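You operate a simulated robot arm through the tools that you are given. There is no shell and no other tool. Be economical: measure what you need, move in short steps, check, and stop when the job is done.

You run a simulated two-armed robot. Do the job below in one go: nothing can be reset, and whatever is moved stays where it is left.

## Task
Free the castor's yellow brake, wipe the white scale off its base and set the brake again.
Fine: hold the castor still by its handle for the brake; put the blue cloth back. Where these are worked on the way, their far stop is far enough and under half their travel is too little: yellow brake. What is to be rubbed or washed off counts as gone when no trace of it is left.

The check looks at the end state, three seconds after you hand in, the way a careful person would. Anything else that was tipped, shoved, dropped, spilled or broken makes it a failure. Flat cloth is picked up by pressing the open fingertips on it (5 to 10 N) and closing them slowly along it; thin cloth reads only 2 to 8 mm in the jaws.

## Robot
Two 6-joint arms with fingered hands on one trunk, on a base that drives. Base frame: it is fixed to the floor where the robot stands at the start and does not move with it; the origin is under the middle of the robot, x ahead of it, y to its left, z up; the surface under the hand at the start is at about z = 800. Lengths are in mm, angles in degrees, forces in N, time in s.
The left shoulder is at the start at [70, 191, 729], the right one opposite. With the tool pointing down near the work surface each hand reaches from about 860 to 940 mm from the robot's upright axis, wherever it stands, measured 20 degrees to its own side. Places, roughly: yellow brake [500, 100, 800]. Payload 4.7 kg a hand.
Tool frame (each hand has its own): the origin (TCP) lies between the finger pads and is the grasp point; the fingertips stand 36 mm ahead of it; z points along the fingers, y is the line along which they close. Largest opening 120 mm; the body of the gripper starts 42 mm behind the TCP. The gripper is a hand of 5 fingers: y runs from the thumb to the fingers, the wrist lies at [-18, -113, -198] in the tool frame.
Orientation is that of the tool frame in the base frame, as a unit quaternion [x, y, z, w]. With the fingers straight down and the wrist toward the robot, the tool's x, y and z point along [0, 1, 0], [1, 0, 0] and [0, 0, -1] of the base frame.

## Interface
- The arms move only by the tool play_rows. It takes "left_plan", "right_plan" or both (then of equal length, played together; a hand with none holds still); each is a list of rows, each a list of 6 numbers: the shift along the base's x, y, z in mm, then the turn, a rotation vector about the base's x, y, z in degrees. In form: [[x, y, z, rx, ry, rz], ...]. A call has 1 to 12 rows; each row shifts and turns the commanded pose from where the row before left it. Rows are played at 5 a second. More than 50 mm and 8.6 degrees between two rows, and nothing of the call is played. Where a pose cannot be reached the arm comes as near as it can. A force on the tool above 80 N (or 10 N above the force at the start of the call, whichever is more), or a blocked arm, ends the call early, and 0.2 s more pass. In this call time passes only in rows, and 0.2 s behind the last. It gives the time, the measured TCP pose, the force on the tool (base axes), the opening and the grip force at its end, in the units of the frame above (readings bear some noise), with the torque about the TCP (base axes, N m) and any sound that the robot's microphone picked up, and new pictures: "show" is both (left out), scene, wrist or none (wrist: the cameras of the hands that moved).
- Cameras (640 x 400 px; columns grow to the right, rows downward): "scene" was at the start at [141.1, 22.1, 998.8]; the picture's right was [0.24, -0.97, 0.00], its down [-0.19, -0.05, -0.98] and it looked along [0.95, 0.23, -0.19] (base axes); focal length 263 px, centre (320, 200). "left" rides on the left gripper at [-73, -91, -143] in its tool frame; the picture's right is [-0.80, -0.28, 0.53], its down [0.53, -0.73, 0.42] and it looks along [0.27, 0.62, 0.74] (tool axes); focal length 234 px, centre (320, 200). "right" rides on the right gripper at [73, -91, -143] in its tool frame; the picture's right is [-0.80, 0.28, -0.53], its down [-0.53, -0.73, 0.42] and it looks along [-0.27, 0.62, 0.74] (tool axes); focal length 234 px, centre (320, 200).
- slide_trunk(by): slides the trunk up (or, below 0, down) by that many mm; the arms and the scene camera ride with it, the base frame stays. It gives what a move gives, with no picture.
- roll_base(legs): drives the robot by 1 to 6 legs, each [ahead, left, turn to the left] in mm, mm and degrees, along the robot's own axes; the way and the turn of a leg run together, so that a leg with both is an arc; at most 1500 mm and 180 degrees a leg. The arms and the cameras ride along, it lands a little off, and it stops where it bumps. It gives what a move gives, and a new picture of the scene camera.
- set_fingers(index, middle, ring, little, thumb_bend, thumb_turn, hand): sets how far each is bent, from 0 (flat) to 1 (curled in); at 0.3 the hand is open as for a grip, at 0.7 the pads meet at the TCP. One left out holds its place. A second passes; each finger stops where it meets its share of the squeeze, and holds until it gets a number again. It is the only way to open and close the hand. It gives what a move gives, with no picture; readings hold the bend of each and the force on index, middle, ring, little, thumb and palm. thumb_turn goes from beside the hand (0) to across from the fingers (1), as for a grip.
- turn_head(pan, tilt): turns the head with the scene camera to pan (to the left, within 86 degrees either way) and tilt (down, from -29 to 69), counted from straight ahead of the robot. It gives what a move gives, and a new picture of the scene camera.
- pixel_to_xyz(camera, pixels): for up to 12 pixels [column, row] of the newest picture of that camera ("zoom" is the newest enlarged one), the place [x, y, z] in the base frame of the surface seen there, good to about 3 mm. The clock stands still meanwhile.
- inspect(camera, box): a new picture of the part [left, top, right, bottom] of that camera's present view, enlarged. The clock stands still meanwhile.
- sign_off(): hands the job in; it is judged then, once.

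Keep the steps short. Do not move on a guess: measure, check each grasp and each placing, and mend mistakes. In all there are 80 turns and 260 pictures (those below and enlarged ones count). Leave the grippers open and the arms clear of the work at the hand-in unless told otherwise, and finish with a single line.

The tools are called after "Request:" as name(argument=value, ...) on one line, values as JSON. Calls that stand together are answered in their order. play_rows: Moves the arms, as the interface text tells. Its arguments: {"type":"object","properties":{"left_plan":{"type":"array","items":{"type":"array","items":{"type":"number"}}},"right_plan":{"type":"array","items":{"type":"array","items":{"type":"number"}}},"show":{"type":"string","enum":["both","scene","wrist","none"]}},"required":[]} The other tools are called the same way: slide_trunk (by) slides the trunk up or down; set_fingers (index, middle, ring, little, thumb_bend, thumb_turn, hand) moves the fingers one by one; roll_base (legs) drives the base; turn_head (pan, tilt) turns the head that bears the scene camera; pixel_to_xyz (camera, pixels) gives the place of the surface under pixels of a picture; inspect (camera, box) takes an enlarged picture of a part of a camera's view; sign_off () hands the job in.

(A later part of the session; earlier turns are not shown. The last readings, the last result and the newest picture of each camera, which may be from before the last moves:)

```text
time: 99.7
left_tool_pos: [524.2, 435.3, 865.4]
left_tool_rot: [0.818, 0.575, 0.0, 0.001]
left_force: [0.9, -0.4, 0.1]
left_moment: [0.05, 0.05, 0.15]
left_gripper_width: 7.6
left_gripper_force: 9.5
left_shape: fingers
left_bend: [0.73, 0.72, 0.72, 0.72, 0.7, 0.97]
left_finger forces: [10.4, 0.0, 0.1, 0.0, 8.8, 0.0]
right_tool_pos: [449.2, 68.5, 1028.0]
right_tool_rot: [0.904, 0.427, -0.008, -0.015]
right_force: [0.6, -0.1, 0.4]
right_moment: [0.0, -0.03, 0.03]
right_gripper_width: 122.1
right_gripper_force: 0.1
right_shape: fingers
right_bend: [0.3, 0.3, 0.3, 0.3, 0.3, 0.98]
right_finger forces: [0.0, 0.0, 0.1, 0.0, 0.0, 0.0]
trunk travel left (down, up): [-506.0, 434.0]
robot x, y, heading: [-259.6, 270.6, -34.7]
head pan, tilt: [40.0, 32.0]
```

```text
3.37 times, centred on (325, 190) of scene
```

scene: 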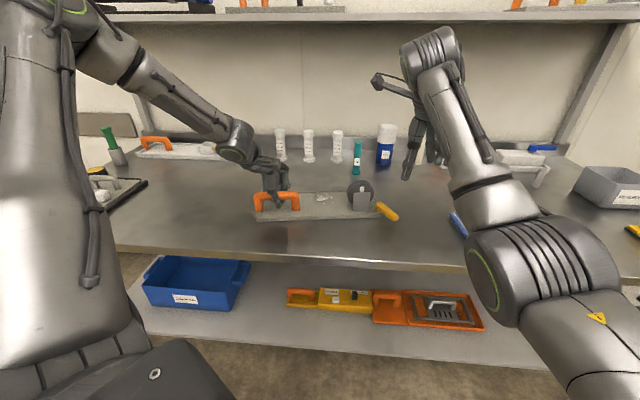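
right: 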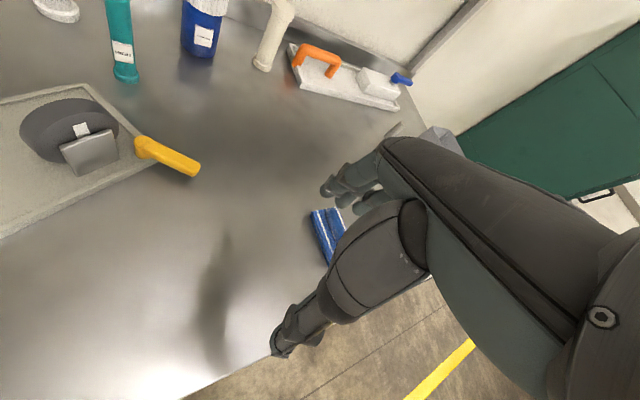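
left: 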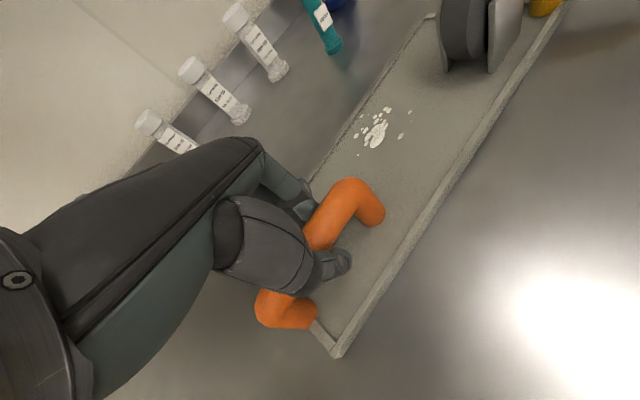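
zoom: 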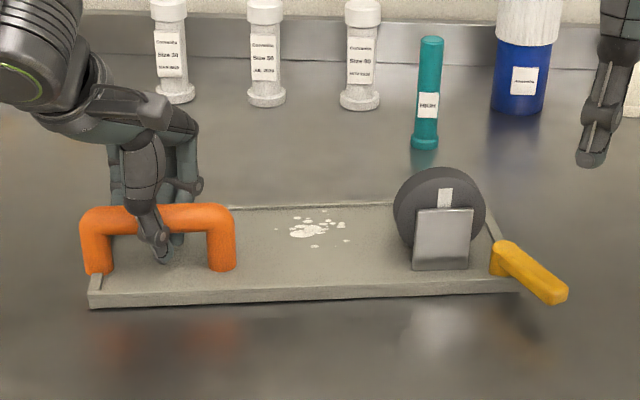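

Very close to the original pose, and the castor is held with about 10 N on index and thumb. I'll measure it, the pivot and the lever.

Request:
pixel_to_xyz(camera="scene", pixels=[[257, 204], [297, 204], [378, 215], [388, 220], [394, 226], [321, 208], [258, 229], [358, 198]])

Request:
inspect(camera="right", box=[100, 130, 300, 330])

Request:
pixel_to_xyz(camera="zoom", pixels=[[130, 200], [200, 200], [250, 250], [180, 250], [220, 220], [160, 160]])

```text
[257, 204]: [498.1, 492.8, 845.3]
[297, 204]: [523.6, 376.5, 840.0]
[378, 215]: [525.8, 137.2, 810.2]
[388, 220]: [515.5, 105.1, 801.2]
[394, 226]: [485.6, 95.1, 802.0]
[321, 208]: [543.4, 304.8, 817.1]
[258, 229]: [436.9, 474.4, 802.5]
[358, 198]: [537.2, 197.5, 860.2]
```

```text
2.00 times, centred on (200, 230) of right
```

zoom: 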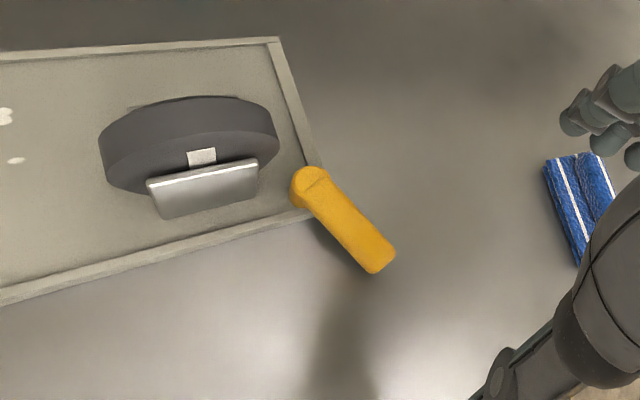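

```text
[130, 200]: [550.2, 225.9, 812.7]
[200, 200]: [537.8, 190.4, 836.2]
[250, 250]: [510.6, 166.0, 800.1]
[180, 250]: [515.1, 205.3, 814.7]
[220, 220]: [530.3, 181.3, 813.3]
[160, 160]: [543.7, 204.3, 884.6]
```

Request:
pixel_to_xyz(camera="zoom", pixels=[[309, 188], [345, 225], [375, 256], [390, 252], [365, 264], [278, 42], [568, 205], [600, 190]])

Request:
pixel_to_xyz(camera="left", pixels=[[345, 195], [280, 305], [336, 355], [376, 132], [540, 10]])

```text
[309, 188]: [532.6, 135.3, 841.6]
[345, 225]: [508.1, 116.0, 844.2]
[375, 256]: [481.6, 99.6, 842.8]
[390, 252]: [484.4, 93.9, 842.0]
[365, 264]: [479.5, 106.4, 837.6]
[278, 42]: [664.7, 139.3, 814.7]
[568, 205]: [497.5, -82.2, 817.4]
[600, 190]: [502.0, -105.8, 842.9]
```

```text
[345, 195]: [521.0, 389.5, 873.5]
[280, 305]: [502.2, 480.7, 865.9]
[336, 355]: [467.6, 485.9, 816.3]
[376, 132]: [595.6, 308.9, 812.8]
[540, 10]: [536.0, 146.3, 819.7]
```

The castor is back: pivot [533,135] against [530,138] before, bar at about 11°. Now the brake. I'll part-close the right hand so its thumb and fingers straddle the lever, turn it to about -25° and lower it around the lever.

Request:
set_fingers(hand="right", index=0.42, middle=0.42, ring=0.42, little=0.42, thumb_bend=0.42)

Request:
play_rows(right_plan=[[10, 8, -20, 0, 0, 5], [10, 8, -25, 0, 0, 5], [10, 8, -35, 0, 0, 5], [9, 6, -30, 0, 0, 0], [0, 0, -20, 0, 0, 0]], show="both")

Request:
inspect(camera="scene", box=[320, 130, 480, 250])

```text
time: 100.7
left_tool_pos: [525.3, 434.7, 864.4]
left_tool_rot: [0.817, 0.576, 0.0, 0.0]
left_force: [0.0, -0.2, -0.2]
left_moment: [0.11, 0.05, 0.13]
left_gripper_width: 7.5
left_gripper_force: 9.6
left_shape: fingers
left_bend: [0.73, 0.72, 0.72, 0.72, 0.7, 0.97]
left_finger forces: [10.2, 0.0, 0.0, 0.0, 8.7, 0.1]
right_tool_pos: [448.8, 68.9, 1028.3]
right_tool_rot: [0.904, 0.427, -0.008, -0.014]
right_force: [0.5, -0.8, 0.8]
right_moment: [0.01, -0.02, -0.02]
right_gripper_width: 87.8
right_gripper_force: 0.1
right_shape: fingers
right_bend: [0.42, 0.42, 0.42, 0.42, 0.42, 0.98]
right_finger forces: [0.1, 0.1, 0.0, 0.0, 0.0, 0.1]
trunk travel left (down, up): [-506.0, 434.0]
robot x, y, heading: [-256.6, 270.5, -34.8]
head pan, tilt: [40.0, 32.0]
```

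```text
time: 101.8
left_tool_pos: [525.3, 435.9, 863.9]
left_tool_rot: [0.818, 0.575, 0.0, 0.001]
left_force: [0.2, -0.1, 0.4]
left_moment: [0.1, 0.04, 0.12]
left_gripper_width: 7.4
left_gripper_force: 9.7
left_shape: fingers
left_bend: [0.73, 0.72, 0.72, 0.72, 0.7, 0.97]
left_finger forces: [10.0, 0.0, 0.0, 0.1, 8.6, 0.0]
right_tool_pos: [504.0, 86.1, 907.9]
right_tool_rot: [0.841, 0.541, -0.009, -0.015]
right_force: [-0.2, -1.1, 0.3]
right_moment: [0.02, 0.02, 0.03]
right_gripper_width: 87.8
right_gripper_force: 0.0
right_shape: fingers
right_bend: [0.42, 0.42, 0.42, 0.42, 0.42, 0.98]
right_finger forces: [0.0, 0.0, 0.1, 0.1, 0.0, 0.0]
right hand out of reach, approached as far as the arm can: row 3, 4, 5
trunk travel left (down, up): [-506.0, 434.0]
robot x, y, heading: [-258.7, 273.6, -34.7]
head pan, tilt: [40.0, 32.0]
```

scene: 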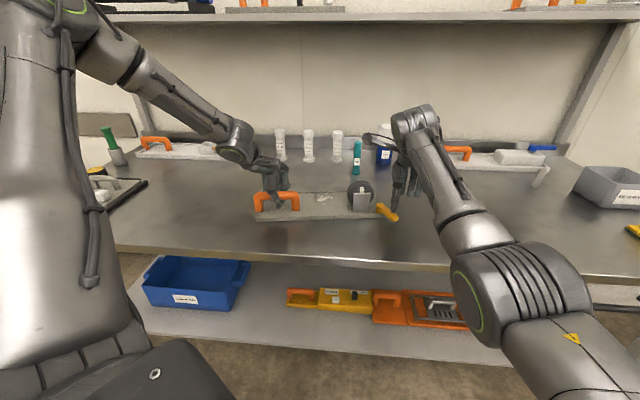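
right: 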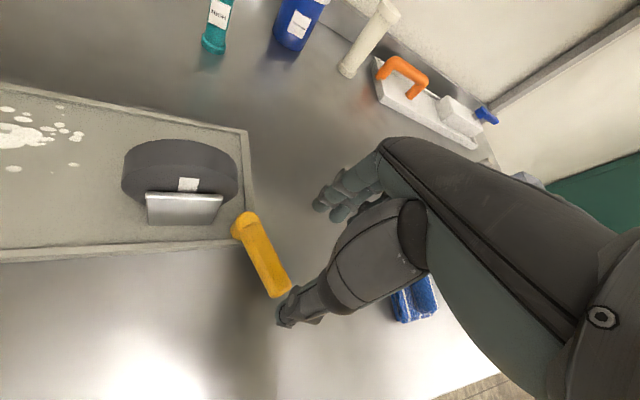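

```text
3.33 times, centred on (400, 190) of scene
```

zoom: 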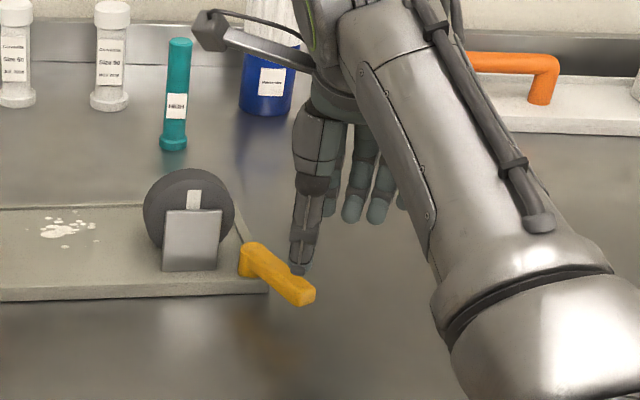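

The right arm reaches a limit toward +y at this yaw. A better way is to turn the hand to about +10° and use the extended index finger alone as a pusher, with the other fingers curled. First I'll lift, back off and turn.

Request:
play_rows(right_plan=[[-10, 0, 15, 0, 0, 7], [-12, 0, 15, 0, 0, 7], [-12, 0, 0, 0, 0, 7], [-12, 3, 0, 0, 0, 7], [-12, 3, 0, 0, 0, 7]], show="none")

Request:
set_fingers(hand="right", index=0.3, middle=1, ring=1, little=1, thumb_bend=0.1)

Request:
inspect(camera="right", box=[0, 0, 640, 400])

Request:
inspect(camera="scene", box=[320, 130, 480, 250])

```text
time: 103.0
left_tool_pos: [524.4, 435.8, 864.3]
left_tool_rot: [0.818, 0.576, 0.0, 0.0]
left_force: [0.3, 0.3, -0.5]
left_moment: [0.06, 0.0, 0.13]
left_gripper_width: 7.5
left_gripper_force: 9.2
left_shape: fingers
left_bend: [0.73, 0.72, 0.72, 0.72, 0.7, 0.97]
left_finger forces: [9.8, 0.0, 0.0, 0.1, 8.5, 0.1]
right_tool_pos: [446.8, 91.4, 936.8]
right_tool_rot: [0.638, 0.77, -0.014, -0.01]
right_force: [0.0, -0.8, -0.3]
right_moment: [0.0, 0.01, 0.02]
right_gripper_width: 87.5
right_gripper_force: 0.1
right_shape: fingers
right_bend: [0.42, 0.42, 0.42, 0.42, 0.42, 0.98]
right_finger forces: [0.1, 0.0, 0.1, 0.1, 0.0, 0.1]
trunk travel left (down, up): [-506.0, 434.0]
robot x, y, heading: [-258.2, 266.8, -34.9]
head pan, tilt: [40.0, 32.0]
```

```text
time: 104.0
left_tool_pos: [524.4, 434.2, 864.3]
left_tool_rot: [0.817, 0.576, -0.001, 0.001]
left_force: [0.5, -0.4, -0.1]
left_moment: [0.09, 0.06, 0.11]
left_gripper_width: 7.3
left_gripper_force: 9.1
left_shape: fingers
left_bend: [0.73, 0.72, 0.72, 0.72, 0.7, 0.97]
left_finger forces: [9.8, 0.0, 0.1, 0.0, 8.5, 0.0]
right_tool_pos: [446.4, 91.0, 938.8]
right_tool_rot: [0.638, 0.77, -0.014, -0.009]
right_force: [0.2, 0.3, 0.1]
right_moment: [-0.03, 0.0, 0.01]
right_gripper_width: 140.4
right_gripper_force: 0.1
right_shape: fingers
right_bend: [0.3, 1.0, 1.0, 1.0, 0.1, 0.98]
right_finger forces: [0.0, 0.1, 0.0, 0.0, 0.1, 0.1]
trunk travel left (down, up): [-506.0, 434.0]
robot x, y, heading: [-256.3, 273.8, -35.1]
head pan, tilt: [40.0, 32.0]
```

```text
1.00 times, centred on (320, 200) of right (not enlarged: the box is as wide or as high as the picture)
```

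zoom: 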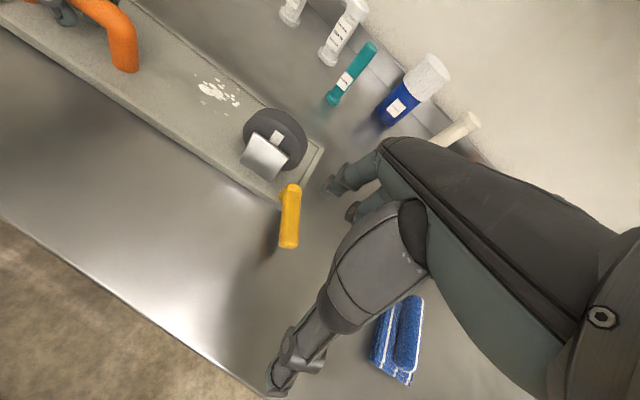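

```text
3.33 times, centred on (400, 190) of scene
```

zoom: 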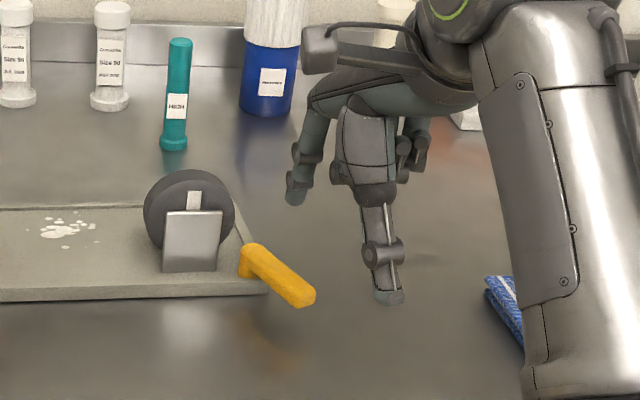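

The hand is in place at [447,91,939]. I'll measure where the index tip and thumb tip are.

Request:
pixel_to_xyz(camera="zoom", pixels=[[293, 196], [295, 185], [388, 297], [278, 275], [300, 295]])

```text
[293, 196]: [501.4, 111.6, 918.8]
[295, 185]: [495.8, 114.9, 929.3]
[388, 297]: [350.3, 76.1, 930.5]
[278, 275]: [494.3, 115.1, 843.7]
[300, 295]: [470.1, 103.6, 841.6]
```

The index tip sits about [+57,+23,-27] from the TCP. I'll bring it down on the left (+y) side of the lever, in front of the plate, at about [484,137].

Request:
play_rows(right_plan=[[-10, 12, 0, 0, 0, 0], [-10, 12, -15, 0, 0, 0], [0, 0, -30, 0, 0, 0], [0, 0, -30, 0, 0, 0], [0, 0, -17, 0, 0, 0]], show="both")

Request:
inspect(camera="scene", box=[320, 150, 480, 250])

```text
time: 105.2
left_tool_pos: [521.2, 435.5, 869.7]
left_tool_rot: [0.818, 0.575, 0.0, 0.002]
left_force: [-0.4, -2.7, -1.7]
left_moment: [0.1, 0.06, 0.14]
left_gripper_width: 7.1
left_gripper_force: 9.4
left_shape: fingers
left_bend: [0.73, 0.72, 0.72, 0.72, 0.71, 0.96]
left_finger forces: [10.2, 0.0, 0.0, 0.0, 8.9, 0.0]
right_tool_pos: [446.9, 84.1, 874.0]
right_tool_rot: [0.638, 0.77, -0.008, -0.005]
right_force: [-9.4, 0.6, 29.2]
right_moment: [0.72, -1.71, 0.31]
right_gripper_width: 142.6
right_gripper_force: 14.5
right_shape: fingers
right_bend: [0.29, 1.0, 1.0, 1.0, 0.1, 0.98]
right_finger forces: [28.9, 0.0, 0.0, 0.1, 0.1, 0.0]
right hand out of reach, approached as far as the arm can: row 2, 3, 4, 5
trunk travel left (down, up): [-506.0, 434.0]
robot x, y, heading: [-255.0, 272.4, -34.9]
head pan, tilt: [40.0, 32.0]
```

scene: 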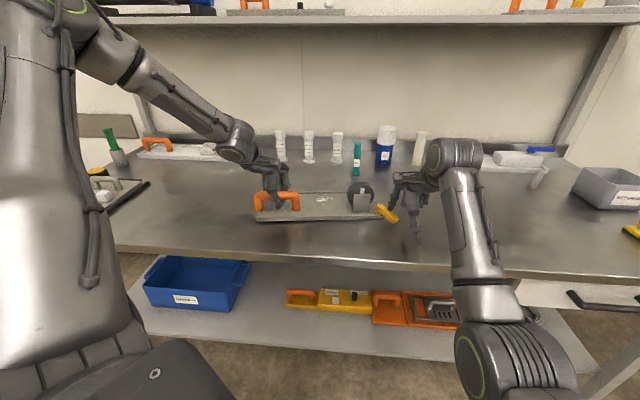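
right: 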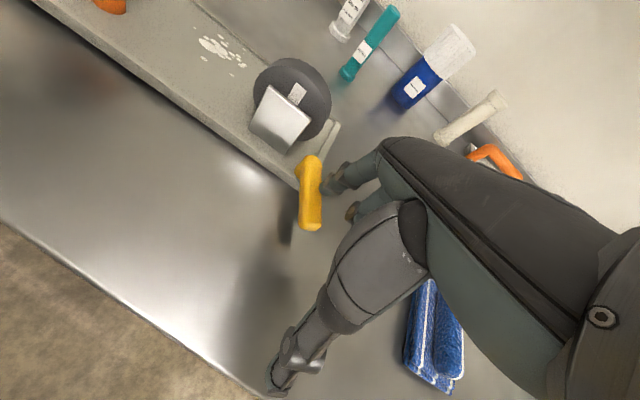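

```text
4.00 times, centred on (400, 200) of scene
```

zoom: 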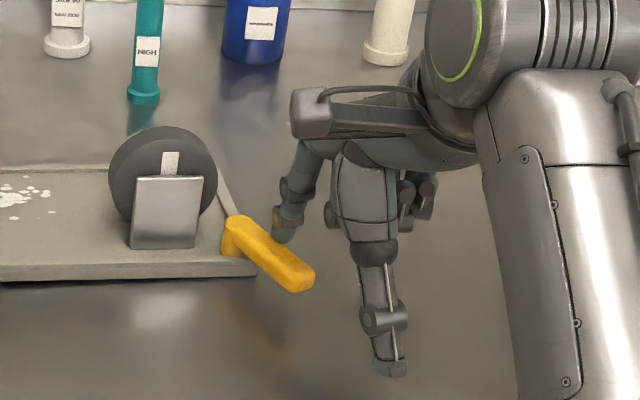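

The index pressed on the lever's top because the right arm hit its inward pan limit and slid. I'll back off. Lowering the trunk by 200 mm and shifting the base a little left gives both arms more room, so I'll release the handle, raise the hands in stages and do that.

Request:
play_rows(right_plan=[[0, -5, 20, 0, 0, 0], [0, -10, 30, 0, 0, 0], [0, -10, 30, 0, 0, 0], [0, -10, 30, 0, 0, 0]], show="none")

Request:
set_fingers(hand="left", index=0.3, middle=0.3, ring=0.3, little=0.3, thumb_bend=0.3)

Request:
play_rows(left_plan=[[0, 0, 30, 0, 0, 0], [0, 0, 40, 0, 0, 0], [0, 0, 45, 0, 0, 0], [0, 0, 45, 0, 0, 0]], right_plan=[[0, 0, 30, 0, 0, 0], [0, 0, 30, 0, 0, 0], [0, 0, 30, 0, 0, 0], [0, 0, 30, 0, 0, 0]], show="scene")

```text
time: 106.2
left_tool_pos: [524.2, 434.4, 865.1]
left_tool_rot: [0.818, 0.576, -0.001, 0.001]
left_force: [0.1, 0.1, -1.6]
left_moment: [0.05, 0.01, 0.13]
left_gripper_width: 6.5
left_gripper_force: 9.0
left_shape: fingers
left_bend: [0.73, 0.72, 0.72, 0.72, 0.71, 0.97]
left_finger forces: [10.1, 0.1, 0.0, 0.0, 9.1, 0.0]
right_tool_pos: [448.4, 47.6, 976.2]
right_tool_rot: [0.639, 0.769, -0.013, -0.011]
right_force: [-0.4, 0.8, -0.5]
right_moment: [-0.01, 0.0, 0.02]
right_gripper_width: 141.1
right_gripper_force: 0.0
right_shape: fingers
right_bend: [0.3, 1.0, 1.0, 1.0, 0.1, 0.98]
right_finger forces: [0.1, 0.0, 0.0, 0.1, 0.0, 0.0]
trunk travel left (down, up): [-506.0, 434.0]
robot x, y, heading: [-253.7, 271.8, -34.8]
head pan, tilt: [40.0, 32.0]
```

```text
time: 107.2
left_tool_pos: [524.2, 436.1, 865.2]
left_tool_rot: [0.818, 0.576, -0.001, 0.001]
left_force: [0.1, -0.5, 0.3]
left_moment: [0.0, 0.02, -0.01]
left_gripper_width: 121.8
left_gripper_force: 0.1
left_shape: fingers
left_bend: [0.3, 0.3, 0.3, 0.3, 0.3, 0.97]
left_finger forces: [0.0, 0.0, 0.1, 0.1, 0.0, 0.0]
right_tool_pos: [448.5, 48.7, 975.2]
right_tool_rot: [0.639, 0.769, -0.013, -0.01]
right_force: [0.5, 0.6, 0.3]
right_moment: [-0.02, 0.02, 0.0]
right_gripper_width: 140.9
right_gripper_force: 0.1
right_shape: fingers
right_bend: [0.3, 1.0, 1.0, 1.0, 0.1, 0.98]
right_finger forces: [0.0, 0.0, 0.0, 0.1, 0.0, 0.1]
trunk travel left (down, up): [-506.0, 434.0]
robot x, y, heading: [-257.3, 272.6, -34.8]
head pan, tilt: [40.0, 32.0]
```

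```text
time: 108.2
left_tool_pos: [522.4, 436.6, 1028.2]
left_tool_rot: [0.819, 0.574, 0.0, 0.001]
left_force: [0.3, -0.1, 0.5]
left_moment: [0.0, -0.03, 0.02]
left_gripper_width: 121.8
left_gripper_force: 0.1
left_shape: fingers
left_bend: [0.3, 0.3, 0.3, 0.3, 0.3, 0.97]
left_finger forces: [0.0, 0.1, 0.0, 0.0, 0.0, 0.1]
right_tool_pos: [447.8, 47.2, 1098.8]
right_tool_rot: [0.639, 0.769, -0.012, -0.01]
right_force: [-0.7, -0.4, 0.6]
right_moment: [-0.01, -0.02, -0.01]
right_gripper_width: 140.7
right_gripper_force: 0.0
right_shape: fingers
right_bend: [0.3, 1.0, 1.0, 1.0, 0.1, 0.98]
right_finger forces: [0.0, 0.0, 0.0, 0.1, 0.0, 0.0]
trunk travel left (down, up): [-506.0, 434.0]
robot x, y, heading: [-258.1, 271.2, -34.6]
head pan, tilt: [40.0, 32.0]
```

scene: 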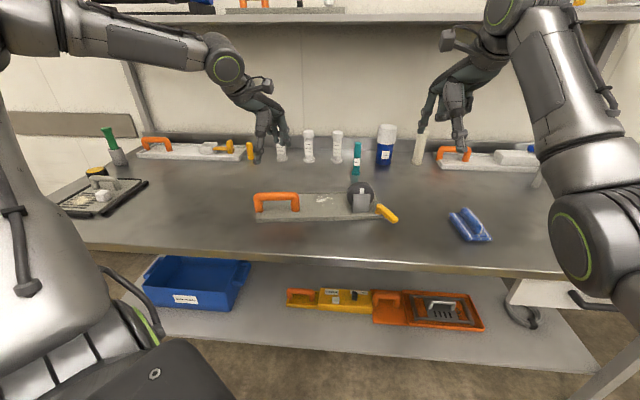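

Both hands are high and clear. Now I'll lower the trunk in two stages, raising the hands in between, then shift the base.

Request:
slide_trunk(by=-95)

Request:
play_rows(left_plan=[[0, 0, 35, 0, 0, 0], [0, 0, 35, 0, 0, 0], [0, 0, 35, 0, 0, 0]], right_plan=[[0, 0, 20, 0, 0, 0], [0, 0, 20, 0, 0, 0], [0, 0, 20, 0, 0, 0]], show="none")

Request:
slide_trunk(by=-95)

Request:
roll_base(legs=[[12, 65, 0]])

```text
time: 109.5
left_tool_pos: [523.5, 436.4, 929.8]
left_tool_rot: [0.817, 0.576, -0.001, 0.001]
left_force: [0.0, 0.3, 0.3]
left_moment: [0.01, -0.02, 0.01]
left_gripper_width: 121.9
left_gripper_force: 0.0
left_shape: fingers
left_bend: [0.3, 0.3, 0.3, 0.3, 0.3, 0.97]
left_finger forces: [0.0, 0.1, 0.1, 0.1, 0.1, 0.1]
right_tool_pos: [449.3, 47.5, 1003.4]
right_tool_rot: [0.639, 0.769, -0.012, -0.009]
right_force: [-0.6, 0.3, 0.0]
right_moment: [0.0, 0.0, 0.02]
right_gripper_width: 141.1
right_gripper_force: 0.0
right_shape: fingers
right_bend: [0.3, 1.0, 1.0, 1.0, 0.1, 0.98]
right_finger forces: [0.0, 0.0, 0.0, 0.0, 0.0, 0.0]
trunk travel left (down, up): [-411.0, 529.0]
robot x, y, heading: [-256.8, 275.4, -34.8]
head pan, tilt: [40.0, 32.0]
```

```text
time: 110.3
left_tool_pos: [522.5, 435.7, 1038.0]
left_tool_rot: [0.819, 0.574, 0.0, 0.001]
left_force: [-0.7, 0.0, -0.1]
left_moment: [0.0, 0.0, 0.02]
left_gripper_width: 122.2
left_gripper_force: 0.0
left_shape: fingers
left_bend: [0.3, 0.3, 0.3, 0.3, 0.3, 0.97]
left_finger forces: [0.0, 0.1, 0.1, 0.0, 0.0, 0.0]
right_tool_pos: [449.4, 46.4, 1064.5]
right_tool_rot: [0.639, 0.769, -0.012, -0.011]
right_force: [-0.9, 0.2, 1.1]
right_moment: [0.01, 0.0, -0.03]
right_gripper_width: 140.7
right_gripper_force: 0.0
right_shape: fingers
right_bend: [0.3, 1.0, 1.0, 1.0, 0.1, 0.98]
right_finger forces: [0.0, 0.0, 0.1, 0.0, 0.0, 0.0]
trunk travel left (down, up): [-411.0, 529.0]
robot x, y, heading: [-253.1, 274.5, -34.9]
head pan, tilt: [40.0, 32.0]
```

```text
time: 111.6
left_tool_pos: [523.6, 435.0, 940.9]
left_tool_rot: [0.817, 0.576, 0.0, 0.002]
left_force: [0.5, 0.1, 0.2]
left_moment: [0.0, -0.02, 0.01]
left_gripper_width: 122.0
left_gripper_force: 0.1
left_shape: fingers
left_bend: [0.3, 0.3, 0.3, 0.3, 0.3, 0.97]
left_finger forces: [0.0, 0.1, 0.0, 0.1, 0.1, 0.1]
right_tool_pos: [450.2, 47.0, 967.2]
right_tool_rot: [0.638, 0.77, -0.012, -0.009]
right_force: [0.8, 0.7, 0.1]
right_moment: [0.04, 0.01, 0.02]
right_gripper_width: 140.9
right_gripper_force: 0.0
right_shape: fingers
right_bend: [0.3, 1.0, 1.0, 1.0, 0.1, 0.98]
right_finger forces: [0.0, 0.0, 0.0, 0.0, 0.0, 0.1]
trunk travel left (down, up): [-316.0, 624.0]
robot x, y, heading: [-256.1, 272.2, -34.7]
head pan, tilt: [40.0, 32.0]
```

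```text
time: 112.6
left_tool_pos: [570.9, 481.5, 940.0]
left_tool_rot: [0.818, 0.575, -0.001, 0.0]
left_force: [0.7, 0.5, -1.5]
left_moment: [-0.05, 0.06, -0.03]
left_gripper_width: 122.0
left_gripper_force: 0.0
left_shape: fingers
left_bend: [0.3, 0.3, 0.3, 0.3, 0.3, 0.97]
left_finger forces: [0.1, 0.0, 0.0, 0.1, 0.0, 0.1]
right_tool_pos: [495.8, 92.3, 965.7]
right_tool_rot: [0.639, 0.769, -0.014, -0.01]
right_force: [0.5, 0.5, -0.2]
right_moment: [-0.05, 0.03, 0.01]
right_gripper_width: 140.8
right_gripper_force: 0.1
right_shape: fingers
right_bend: [0.3, 1.0, 1.0, 1.0, 0.1, 0.98]
right_finger forces: [0.0, 0.0, 0.1, 0.0, 0.0, 0.1]
trunk travel left (down, up): [-316.0, 624.0]
robot x, y, heading: [-213.2, 317.2, -35.1]
head pan, tilt: [40.0, 32.0]
```

scene: 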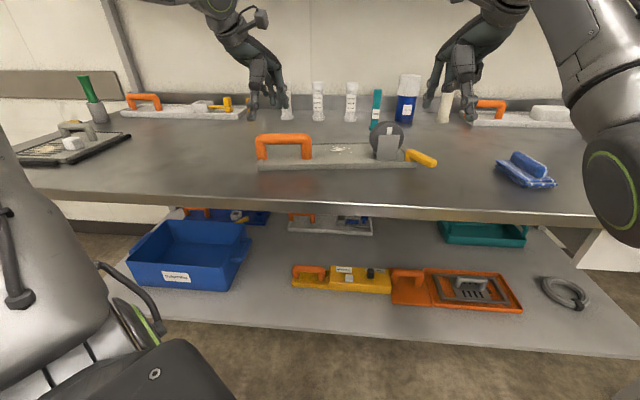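

The views are clear and the castor is unmoved. I'll return the left hand to exactly where it held the handle ([524,435.5,865]) and bring the right index above the left side of the lever.

Request:
play_rows(left_plan=[[-23, -23, 0, 0, 0, 0], [-23.5, -23, 0, 0, 0, 0], [0, 0, -30, 0, 0, 0], [0, 0, -30, 0, 0, 0], [0, 0, -15, 0, 0, 0]], right_plan=[[-20, 5, -10, 0, 0, 0], [-20, 6, -10, 0, 0, 0], [-15, 5, -15, 0, 0, 0], [-13, 5, -15, 0, 0, 0], [0, 0, -15, 0, 0, 0]], show="both")

Request:
set_fingers(hand="left", index=0.74, middle=0.72, ring=0.72, little=0.72, thumb_bend=0.73)

Request:
inspect(camera="scene", box=[240, 80, 480, 230])

```text
time: 113.8
left_tool_pos: [521.6, 434.5, 866.1]
left_tool_rot: [0.818, 0.575, -0.001, 0.001]
left_force: [0.9, 0.2, -0.7]
left_moment: [0.0, -0.01, 0.03]
left_gripper_width: 121.9
left_gripper_force: 0.0
left_shape: fingers
left_bend: [0.3, 0.3, 0.3, 0.3, 0.3, 0.98]
left_finger forces: [0.1, 0.0, 0.1, 0.0, 0.1, 0.0]
right_tool_pos: [429.6, 111.8, 901.5]
right_tool_rot: [0.639, 0.769, -0.012, -0.011]
right_force: [0.5, 0.3, -1.2]
right_moment: [-0.03, -0.01, -0.03]
right_gripper_width: 140.9
right_gripper_force: 0.1
right_shape: fingers
right_bend: [0.3, 1.0, 1.0, 1.0, 0.1, 0.98]
right_finger forces: [0.0, 0.0, 0.0, 0.0, 0.0, 0.1]
trunk travel left (down, up): [-316.0, 624.0]
robot x, y, heading: [-207.3, 319.0, -34.8]
head pan, tilt: [40.0, 32.0]
```

scene: 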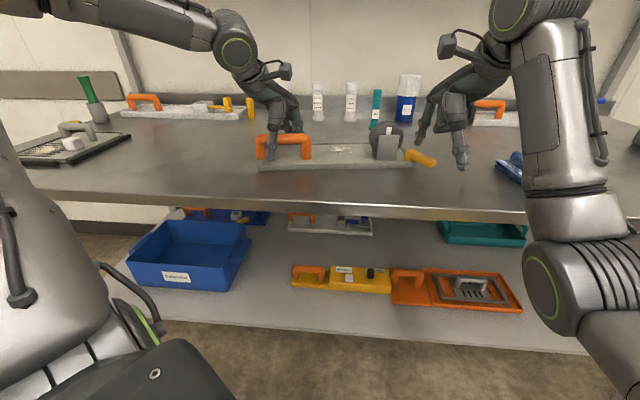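
right: 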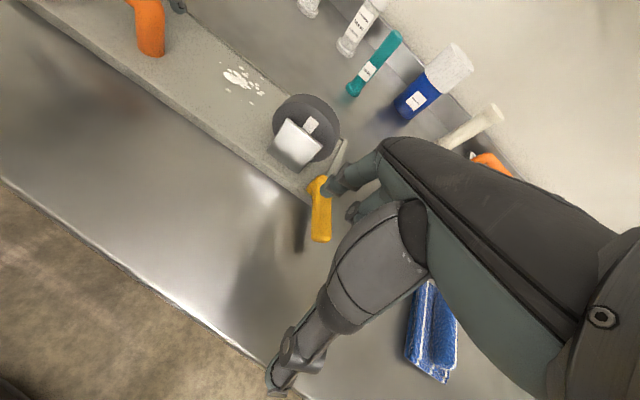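
left: 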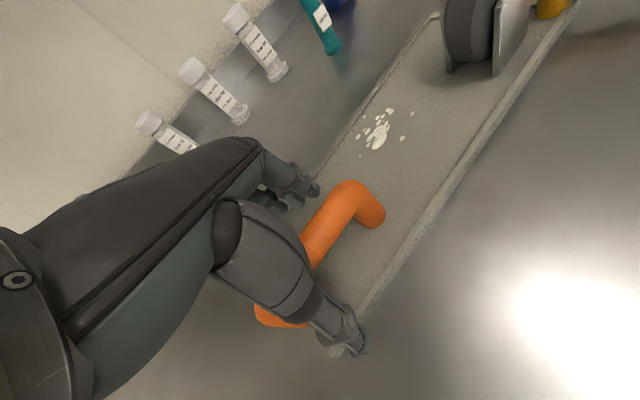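

```text
time: 114.8
left_tool_pos: [522.9, 433.9, 866.1]
left_tool_rot: [0.818, 0.575, -0.001, 0.001]
left_force: [0.2, 0.8, -0.5]
left_moment: [0.1, 0.09, 0.11]
left_gripper_width: 8.1
left_gripper_force: 9.8
left_shape: fingers
left_bend: [0.73, 0.72, 0.72, 0.72, 0.7, 0.97]
left_finger forces: [10.5, 0.1, 0.1, 0.0, 8.8, 0.1]
right_tool_pos: [428.2, 113.2, 902.3]
right_tool_rot: [0.639, 0.769, -0.013, -0.01]
right_force: [0.5, 0.5, 0.3]
right_moment: [0.0, 0.01, 0.03]
right_gripper_width: 140.9
right_gripper_force: 0.0
right_shape: fingers
right_bend: [0.3, 1.0, 1.0, 1.0, 0.1, 0.98]
right_finger forces: [0.0, 0.0, 0.0, 0.0, 0.0, 0.1]
trunk travel left (down, up): [-316.0, 624.0]
robot x, y, heading: [-212.2, 315.2, -34.8]
head pan, tilt: [40.0, 32.0]
```

```text
2.67 times, centred on (360, 155) of scene
```

zoom: 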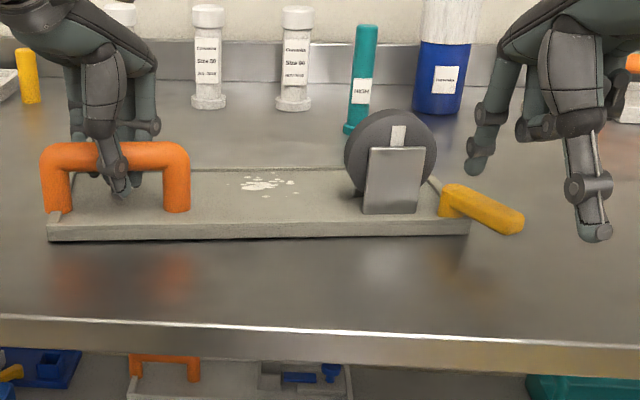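

Both arms reached without trouble and the castor is held. I'll measure the index tip and the lever again before lowering.

Request:
pixel_to_xyz(camera="zoom", pixels=[[476, 168], [480, 160], [455, 192], [520, 222], [490, 210], [597, 236], [444, 215], [468, 235]])

```text
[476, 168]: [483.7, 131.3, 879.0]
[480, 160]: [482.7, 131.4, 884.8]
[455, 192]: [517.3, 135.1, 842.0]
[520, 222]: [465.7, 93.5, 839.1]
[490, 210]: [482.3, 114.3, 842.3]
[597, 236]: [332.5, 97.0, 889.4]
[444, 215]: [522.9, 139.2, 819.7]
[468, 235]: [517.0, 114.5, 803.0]
```

The index tip is at [483,131,879] and the lever's near side there is at about y=121. I'll shift +5 in y and lower 55 mm.

Request:
play_rows(right_plan=[[-1, 5, -10, 0, 0, 0], [0, 0, -25, 0, 0, 0], [0, 0, -20, 0, 0, 0]], show="wrist")

Request:
inspect(camera="scene", box=[360, 110, 480, 185])

```text
time: 115.6
left_tool_pos: [522.0, 433.0, 865.9]
left_tool_rot: [0.818, 0.575, -0.001, 0.0]
left_force: [0.4, -0.2, -0.3]
left_moment: [0.06, 0.11, 0.11]
left_gripper_width: 8.0
left_gripper_force: 9.2
left_shape: fingers
left_bend: [0.73, 0.72, 0.72, 0.72, 0.7, 0.97]
left_finger forces: [10.1, 0.0, 0.0, 0.1, 8.4, 0.0]
right_tool_pos: [427.4, 117.9, 845.8]
right_tool_rot: [0.639, 0.769, -0.013, -0.011]
right_force: [-0.1, 0.2, -0.6]
right_moment: [0.0, 0.02, -0.04]
right_gripper_width: 140.9
right_gripper_force: 0.0
right_shape: fingers
right_bend: [0.3, 1.0, 1.0, 1.0, 0.1, 0.98]
right_finger forces: [0.0, 0.0, 0.0, 0.0, 0.0, 0.0]
trunk travel left (down, up): [-316.0, 624.0]
robot x, y, heading: [-212.4, 314.9, -35.2]
head pan, tilt: [40.0, 32.0]
```

right: 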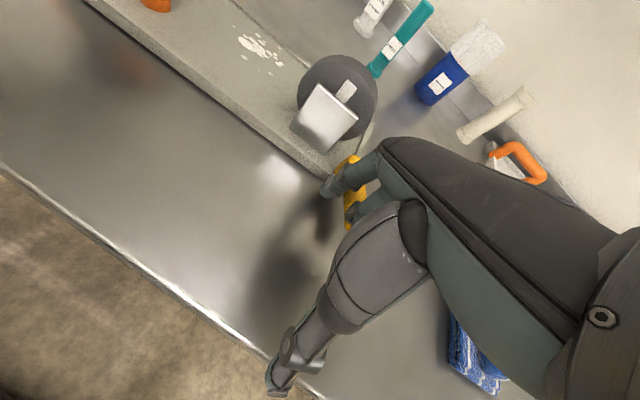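

```text
5.33 times, centred on (420, 148) of scene
```

zoom: 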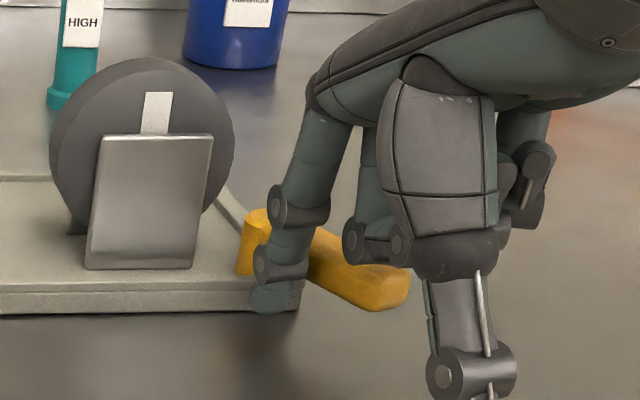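

The index is on the left side of the lever with no contact forces. I'll push along an arc around the pivot toward the right, in small steps.

Request:
play_rows(right_plan=[[2, -6, 0, 0, 0, 0], [2, -6, 0, 0, 0, 0], [2, -6, 0, 0, 0, 0], [2, -6, 0, 0, 0, 0], [4, -4.5, 0, 0, 0, 0], [4, -4.5, 0, 0, 0, 0]], show="wrist")

Request:
inspect(camera="scene", box=[240, 80, 480, 230])

```text
time: 117.0
left_tool_pos: [522.9, 434.2, 867.1]
left_tool_rot: [0.818, 0.575, -0.001, 0.0]
left_force: [1.5, -4.5, 0.0]
left_moment: [0.07, 0.02, 0.38]
left_gripper_width: 8.5
left_gripper_force: 13.0
left_shape: fingers
left_bend: [0.73, 0.72, 0.72, 0.72, 0.71, 0.94]
left_finger forces: [13.6, 0.0, 0.0, 0.0, 13.0, 0.0]
right_tool_pos: [442.3, 85.5, 847.0]
right_tool_rot: [0.64, 0.768, -0.013, -0.011]
right_force: [-0.9, 4.2, -1.1]
right_moment: [0.06, 0.07, 0.28]
right_gripper_width: 140.8
right_gripper_force: 2.2
right_shape: fingers
right_bend: [0.3, 1.0, 1.0, 1.0, 0.1, 0.98]
right_finger forces: [4.2, 0.0, 0.1, 0.1, 0.0, 0.1]
trunk travel left (down, up): [-316.0, 624.0]
robot x, y, heading: [-212.2, 315.2, -34.8]
head pan, tilt: [40.0, 32.0]
```

right: 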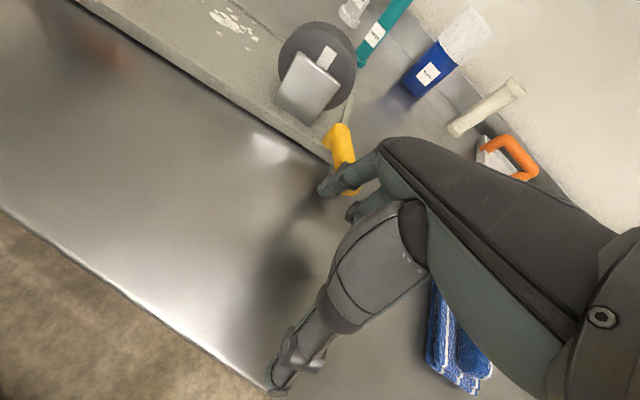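

```text
2.67 times, centred on (360, 155) of scene
```

zoom: 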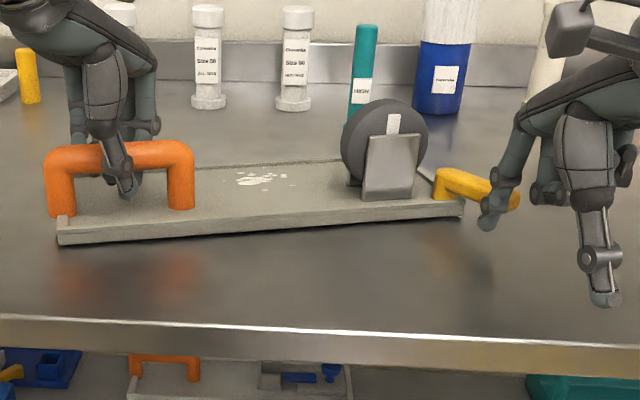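

The castor's far end swung away a bit under 4 N, so this may be the closed stop's direction. I'll measure the lever against the plate.

Request:
pixel_to_xyz(camera="zoom", pixels=[[446, 178], [475, 185], [513, 198], [60, 150], [180, 150], [62, 236], [462, 210], [436, 200]])

Request:
pixel_to_xyz(camera="right", pixels=[[338, 135], [347, 160], [350, 190], [326, 168], [352, 105]])

```text
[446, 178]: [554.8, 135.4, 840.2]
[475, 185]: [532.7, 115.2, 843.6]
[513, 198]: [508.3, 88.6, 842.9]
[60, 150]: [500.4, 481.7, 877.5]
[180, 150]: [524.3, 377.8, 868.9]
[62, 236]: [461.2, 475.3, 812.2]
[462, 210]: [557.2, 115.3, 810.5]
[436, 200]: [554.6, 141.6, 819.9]
```

```text
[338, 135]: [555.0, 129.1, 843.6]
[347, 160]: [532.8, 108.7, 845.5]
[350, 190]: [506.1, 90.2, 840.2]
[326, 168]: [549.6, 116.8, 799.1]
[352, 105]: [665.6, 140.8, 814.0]
```

Relative to the plate the lever turned from about -73° to -61°, so it does move this way, with the castor giving slightly. I'll keep pushing along the arc.

Request:
play_rows(right_plan=[[4.5, -7, 0, 0, 0, 0], [4.5, -7, 0, 0, 0, 0], [6.5, -5.5, 0, 0, 0, 0], [6.5, -5.5, 0, 0, 0, 0], [7.5, -3.5, 0, 0, 0, 0], [7.5, -3.5, 0, 0, 0, 0]], show="wrist")

Request:
inspect(camera="scene", box=[240, 80, 480, 230])

Request:
pixel_to_xyz(camera="right", pixels=[[320, 150], [330, 160], [340, 135], [345, 150], [350, 165], [320, 120], [330, 135]])

```text
time: 118.4
left_tool_pos: [521.5, 435.1, 866.2]
left_tool_rot: [0.818, 0.575, -0.001, 0.0]
left_force: [1.3, 1.6, 0.0]
left_moment: [0.17, 0.01, 0.57]
left_gripper_width: 9.7
left_gripper_force: 16.7
left_shape: fingers
left_bend: [0.73, 0.72, 0.72, 0.72, 0.71, 0.93]
left_finger forces: [18.4, 0.0, 0.0, 0.0, 16.0, 0.0]
right_tool_pos: [480.2, 51.0, 847.6]
right_tool_rot: [0.639, 0.769, -0.013, -0.011]
right_force: [-1.5, -1.8, -0.2]
right_moment: [-0.03, 0.05, -0.05]
right_gripper_width: 138.9
right_gripper_force: 1.0
right_shape: fingers
right_bend: [0.31, 1.0, 1.0, 1.0, 0.1, 0.98]
right_finger forces: [2.2, 0.0, 0.1, 0.0, 0.0, 0.0]
trunk travel left (down, up): [-316.0, 624.0]
robot x, y, heading: [-212.6, 313.2, -34.9]
head pan, tilt: [40.0, 32.0]
```

right: 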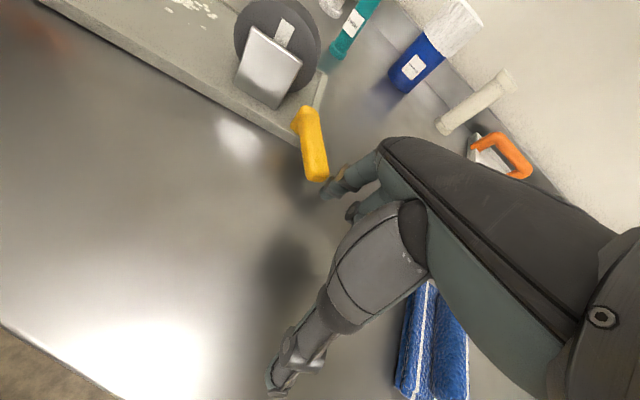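

```text
2.67 times, centred on (360, 155) of scene
```

zoom: 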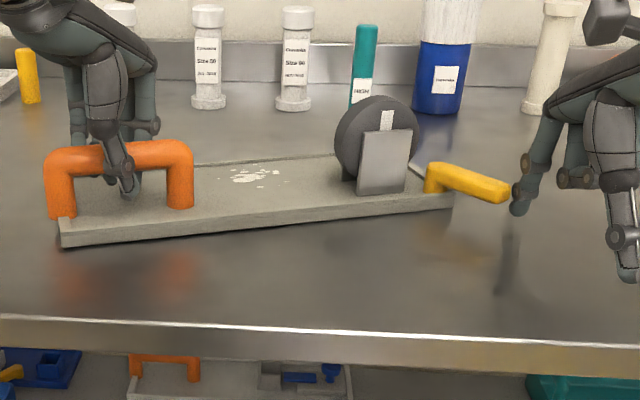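

```text
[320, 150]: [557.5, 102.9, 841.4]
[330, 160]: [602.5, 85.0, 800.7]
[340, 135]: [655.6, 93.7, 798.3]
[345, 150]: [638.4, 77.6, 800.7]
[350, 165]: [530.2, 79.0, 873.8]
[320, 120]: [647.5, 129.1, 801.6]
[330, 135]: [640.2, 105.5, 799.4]
```

The finger slid off the lever's tip while the castor turned a little. I'll measure the lever and plate angles again.

Request:
pixel_to_xyz(camera="right", pixels=[[303, 118], [311, 148], [318, 176], [328, 75], [252, 115], [40, 4]])

Request:
pixel_to_xyz(camera="zoom", pixels=[[60, 152], [180, 152], [64, 240], [450, 200], [435, 172], [500, 188]])

```text
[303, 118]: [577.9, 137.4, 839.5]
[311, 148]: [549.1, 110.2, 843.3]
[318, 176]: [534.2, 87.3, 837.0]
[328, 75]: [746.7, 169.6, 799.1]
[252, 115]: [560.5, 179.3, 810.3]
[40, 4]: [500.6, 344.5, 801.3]
```

```text
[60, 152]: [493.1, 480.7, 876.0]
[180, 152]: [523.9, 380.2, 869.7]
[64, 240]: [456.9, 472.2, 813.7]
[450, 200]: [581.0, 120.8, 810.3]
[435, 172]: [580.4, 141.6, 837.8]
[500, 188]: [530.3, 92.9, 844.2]
```

The lever's angle to the plate is essentially unchanged, so this direction is its stop and it must free the other way (clockwise). I'll add the little and ring fingers to the left hold as a three-point clamp, then move the index to the lever's right side.

Request:
set_fingers(hand="left", ring=0.78, little=0.82)

Request:
play_rows(right_plan=[[2, -8, 0, 0, 0, 0], [11, 10, 0, 0, 0, 0], [11, 14, 0, 0, 0, 0], [-9, 4, 0, 0, 0, 0], [-10, 4, 0, 0, 0, 0], [-6, 6, 0, 0, 0, 0], [-6, 6, 0, 0, 0, 0]], show="wrist")

Request:
inspect(camera="scene", box=[240, 80, 480, 230])

```text
time: 119.4
left_tool_pos: [521.6, 435.0, 865.6]
left_tool_rot: [0.818, 0.575, -0.001, 0.0]
left_force: [1.1, 1.7, -0.2]
left_moment: [0.0, 0.0, 0.51]
left_gripper_width: 9.8
left_gripper_force: 18.5
left_shape: fingers
left_bend: [0.73, 0.72, 0.77, 0.82, 0.71, 0.93]
left_finger forces: [16.6, 0.0, 3.1, 0.1, 17.2, 0.1]
right_tool_pos: [479.5, 52.4, 846.6]
right_tool_rot: [0.64, 0.769, -0.013, -0.009]
right_force: [-1.6, -1.0, -0.4]
right_moment: [-0.01, 0.0, -0.06]
right_gripper_width: 138.6
right_gripper_force: 1.3
right_shape: fingers
right_bend: [0.31, 1.0, 1.0, 1.0, 0.1, 0.98]
right_finger forces: [2.6, 0.0, 0.1, 0.1, 0.0, 0.0]
trunk travel left (down, up): [-316.0, 624.0]
robot x, y, heading: [-215.4, 316.6, -35.0]
head pan, tilt: [40.0, 32.0]
```

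```text
time: 121.0
left_tool_pos: [521.6, 433.9, 866.1]
left_tool_rot: [0.819, 0.574, -0.001, 0.001]
left_force: [0.6, 5.1, 0.6]
left_moment: [0.08, 0.08, 0.03]
left_gripper_width: 8.6
left_gripper_force: 16.9
left_shape: fingers
left_bend: [0.73, 0.72, 0.77, 0.82, 0.7, 0.94]
left_finger forces: [11.0, 0.1, 7.5, 0.1, 15.7, 0.0]
right_tool_pos: [471.7, 88.2, 847.1]
right_tool_rot: [0.639, 0.769, -0.013, -0.01]
right_force: [-0.2, -4.3, -0.3]
right_moment: [-0.03, -0.04, -0.23]
right_gripper_width: 140.1
right_gripper_force: 1.7
right_shape: fingers
right_bend: [0.3, 1.0, 1.0, 1.0, 0.1, 0.98]
right_finger forces: [4.1, 0.0, 0.0, 0.1, 0.0, 0.1]
trunk travel left (down, up): [-316.0, 624.0]
robot x, y, heading: [-216.1, 314.2, -34.7]
head pan, tilt: [40.0, 32.0]
```

right: 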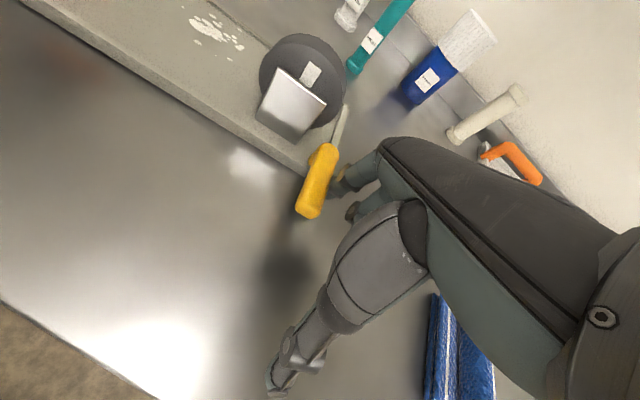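

```text
2.67 times, centred on (360, 155) of scene
```

zoom: 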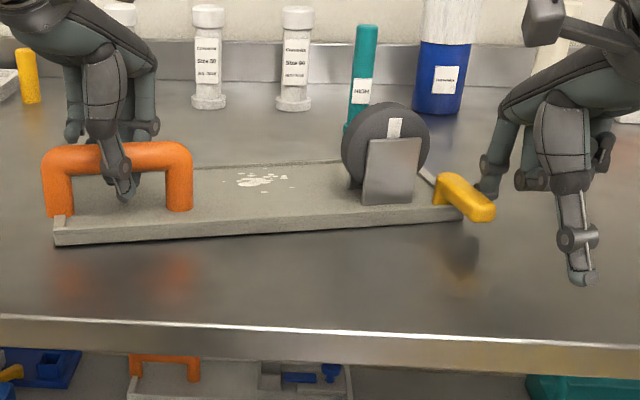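

The lever is now clearly turning clockwise relative to the plate. I'll continue the arc toward the front.

Request:
play_rows(right_plan=[[-10, 2, 0, 0, 0, 0], [-9, 3, 0, 0, 0, 0], [-3, 7, 0, 0, 0, 0], [-2, 7, 0, 0, 0, 0], [-1, 7, 0, 0, 0, 0], [-1, 7, 0, 0, 0, 0]], show="wrist")

Request:
inspect(camera="scene", box=[240, 80, 480, 230])

```text
time: 122.4
left_tool_pos: [521.9, 435.2, 866.4]
left_tool_rot: [0.818, 0.575, 0.0, 0.0]
left_force: [1.2, 20.0, -1.3]
left_moment: [0.09, 0.04, 0.02]
left_gripper_width: 7.8
left_gripper_force: 17.1
left_shape: fingers
left_bend: [0.73, 0.72, 0.77, 0.82, 0.68, 0.97]
left_finger forces: [12.6, 0.0, 6.8, 1.2, 14.1, 0.0]
right_tool_pos: [446.4, 119.7, 846.9]
right_tool_rot: [0.64, 0.768, -0.013, -0.009]
right_force: [-1.2, -22.6, 0.4]
right_moment: [-0.09, -0.05, -1.33]
right_gripper_width: 137.1
right_gripper_force: 11.1
right_shape: fingers
right_bend: [0.32, 1.0, 1.0, 1.0, 0.1, 0.98]
right_finger forces: [22.3, 0.0, 0.1, 0.0, 0.0, 0.0]
trunk travel left (down, up): [-316.0, 624.0]
robot x, y, heading: [-211.0, 318.7, -35.0]
head pan, tilt: [40.0, 32.0]
```

right: 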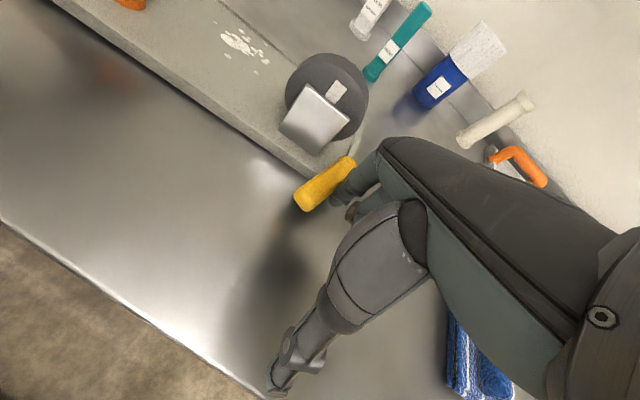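

```text
2.67 times, centred on (360, 155) of scene
```

zoom: 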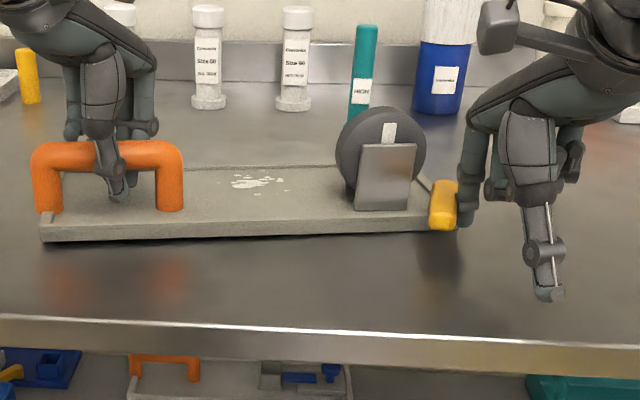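

The force jumped to 22 N, so the lever has met its far stop. I'll back the index off and measure the lever angle and the castor.

Request:
pixel_to_xyz(camera="right", pixels=[[350, 163], [330, 180], [308, 200], [250, 130]])

Request:
pixel_to_xyz(camera="zoom", pixels=[[50, 152], [168, 152], [42, 236], [428, 228], [445, 186], [442, 210], [255, 182]])

Request:
play_rows(right_plan=[[0, -10, 0, 0, 0, 0], [0, -10, 10, 0, 0, 0], [0, -10, 40, 0, 0, 0], [0, -10, 40, 0, 0, 0]], show="scene")

```text
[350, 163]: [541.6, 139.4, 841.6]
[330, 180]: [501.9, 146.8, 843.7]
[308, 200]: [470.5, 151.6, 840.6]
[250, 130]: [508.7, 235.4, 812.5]
```

```text
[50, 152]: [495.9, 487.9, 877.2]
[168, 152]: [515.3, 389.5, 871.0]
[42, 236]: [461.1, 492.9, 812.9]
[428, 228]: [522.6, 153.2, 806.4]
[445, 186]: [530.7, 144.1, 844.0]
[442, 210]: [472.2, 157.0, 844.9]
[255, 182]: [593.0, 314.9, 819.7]
```

```text
time: 123.4
left_tool_pos: [521.4, 434.2, 867.1]
left_tool_rot: [0.818, 0.575, -0.001, 0.0]
left_force: [-1.2, -0.1, -2.6]
left_moment: [0.12, -0.01, -0.05]
left_gripper_width: 7.4
left_gripper_force: 14.1
left_shape: fingers
left_bend: [0.73, 0.72, 0.77, 0.82, 0.68, 0.96]
left_finger forces: [8.7, 0.0, 5.0, 1.7, 13.8, 0.0]
right_tool_pos: [446.8, 81.8, 938.6]
right_tool_rot: [0.638, 0.77, -0.012, -0.01]
right_force: [-0.7, 0.6, -0.1]
right_moment: [0.03, -0.05, -0.02]
right_gripper_width: 140.4
right_gripper_force: 0.0
right_shape: fingers
right_bend: [0.3, 1.0, 1.0, 1.0, 0.1, 0.98]
right_finger forces: [0.0, 0.0, 0.0, 0.1, 0.0, 0.0]
trunk travel left (down, up): [-316.0, 624.0]
robot x, y, heading: [-210.2, 316.2, -35.1]
head pan, tilt: [40.0, 32.0]
```

scene: 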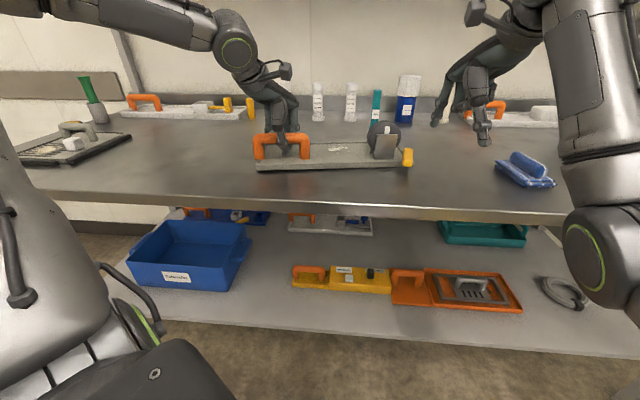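

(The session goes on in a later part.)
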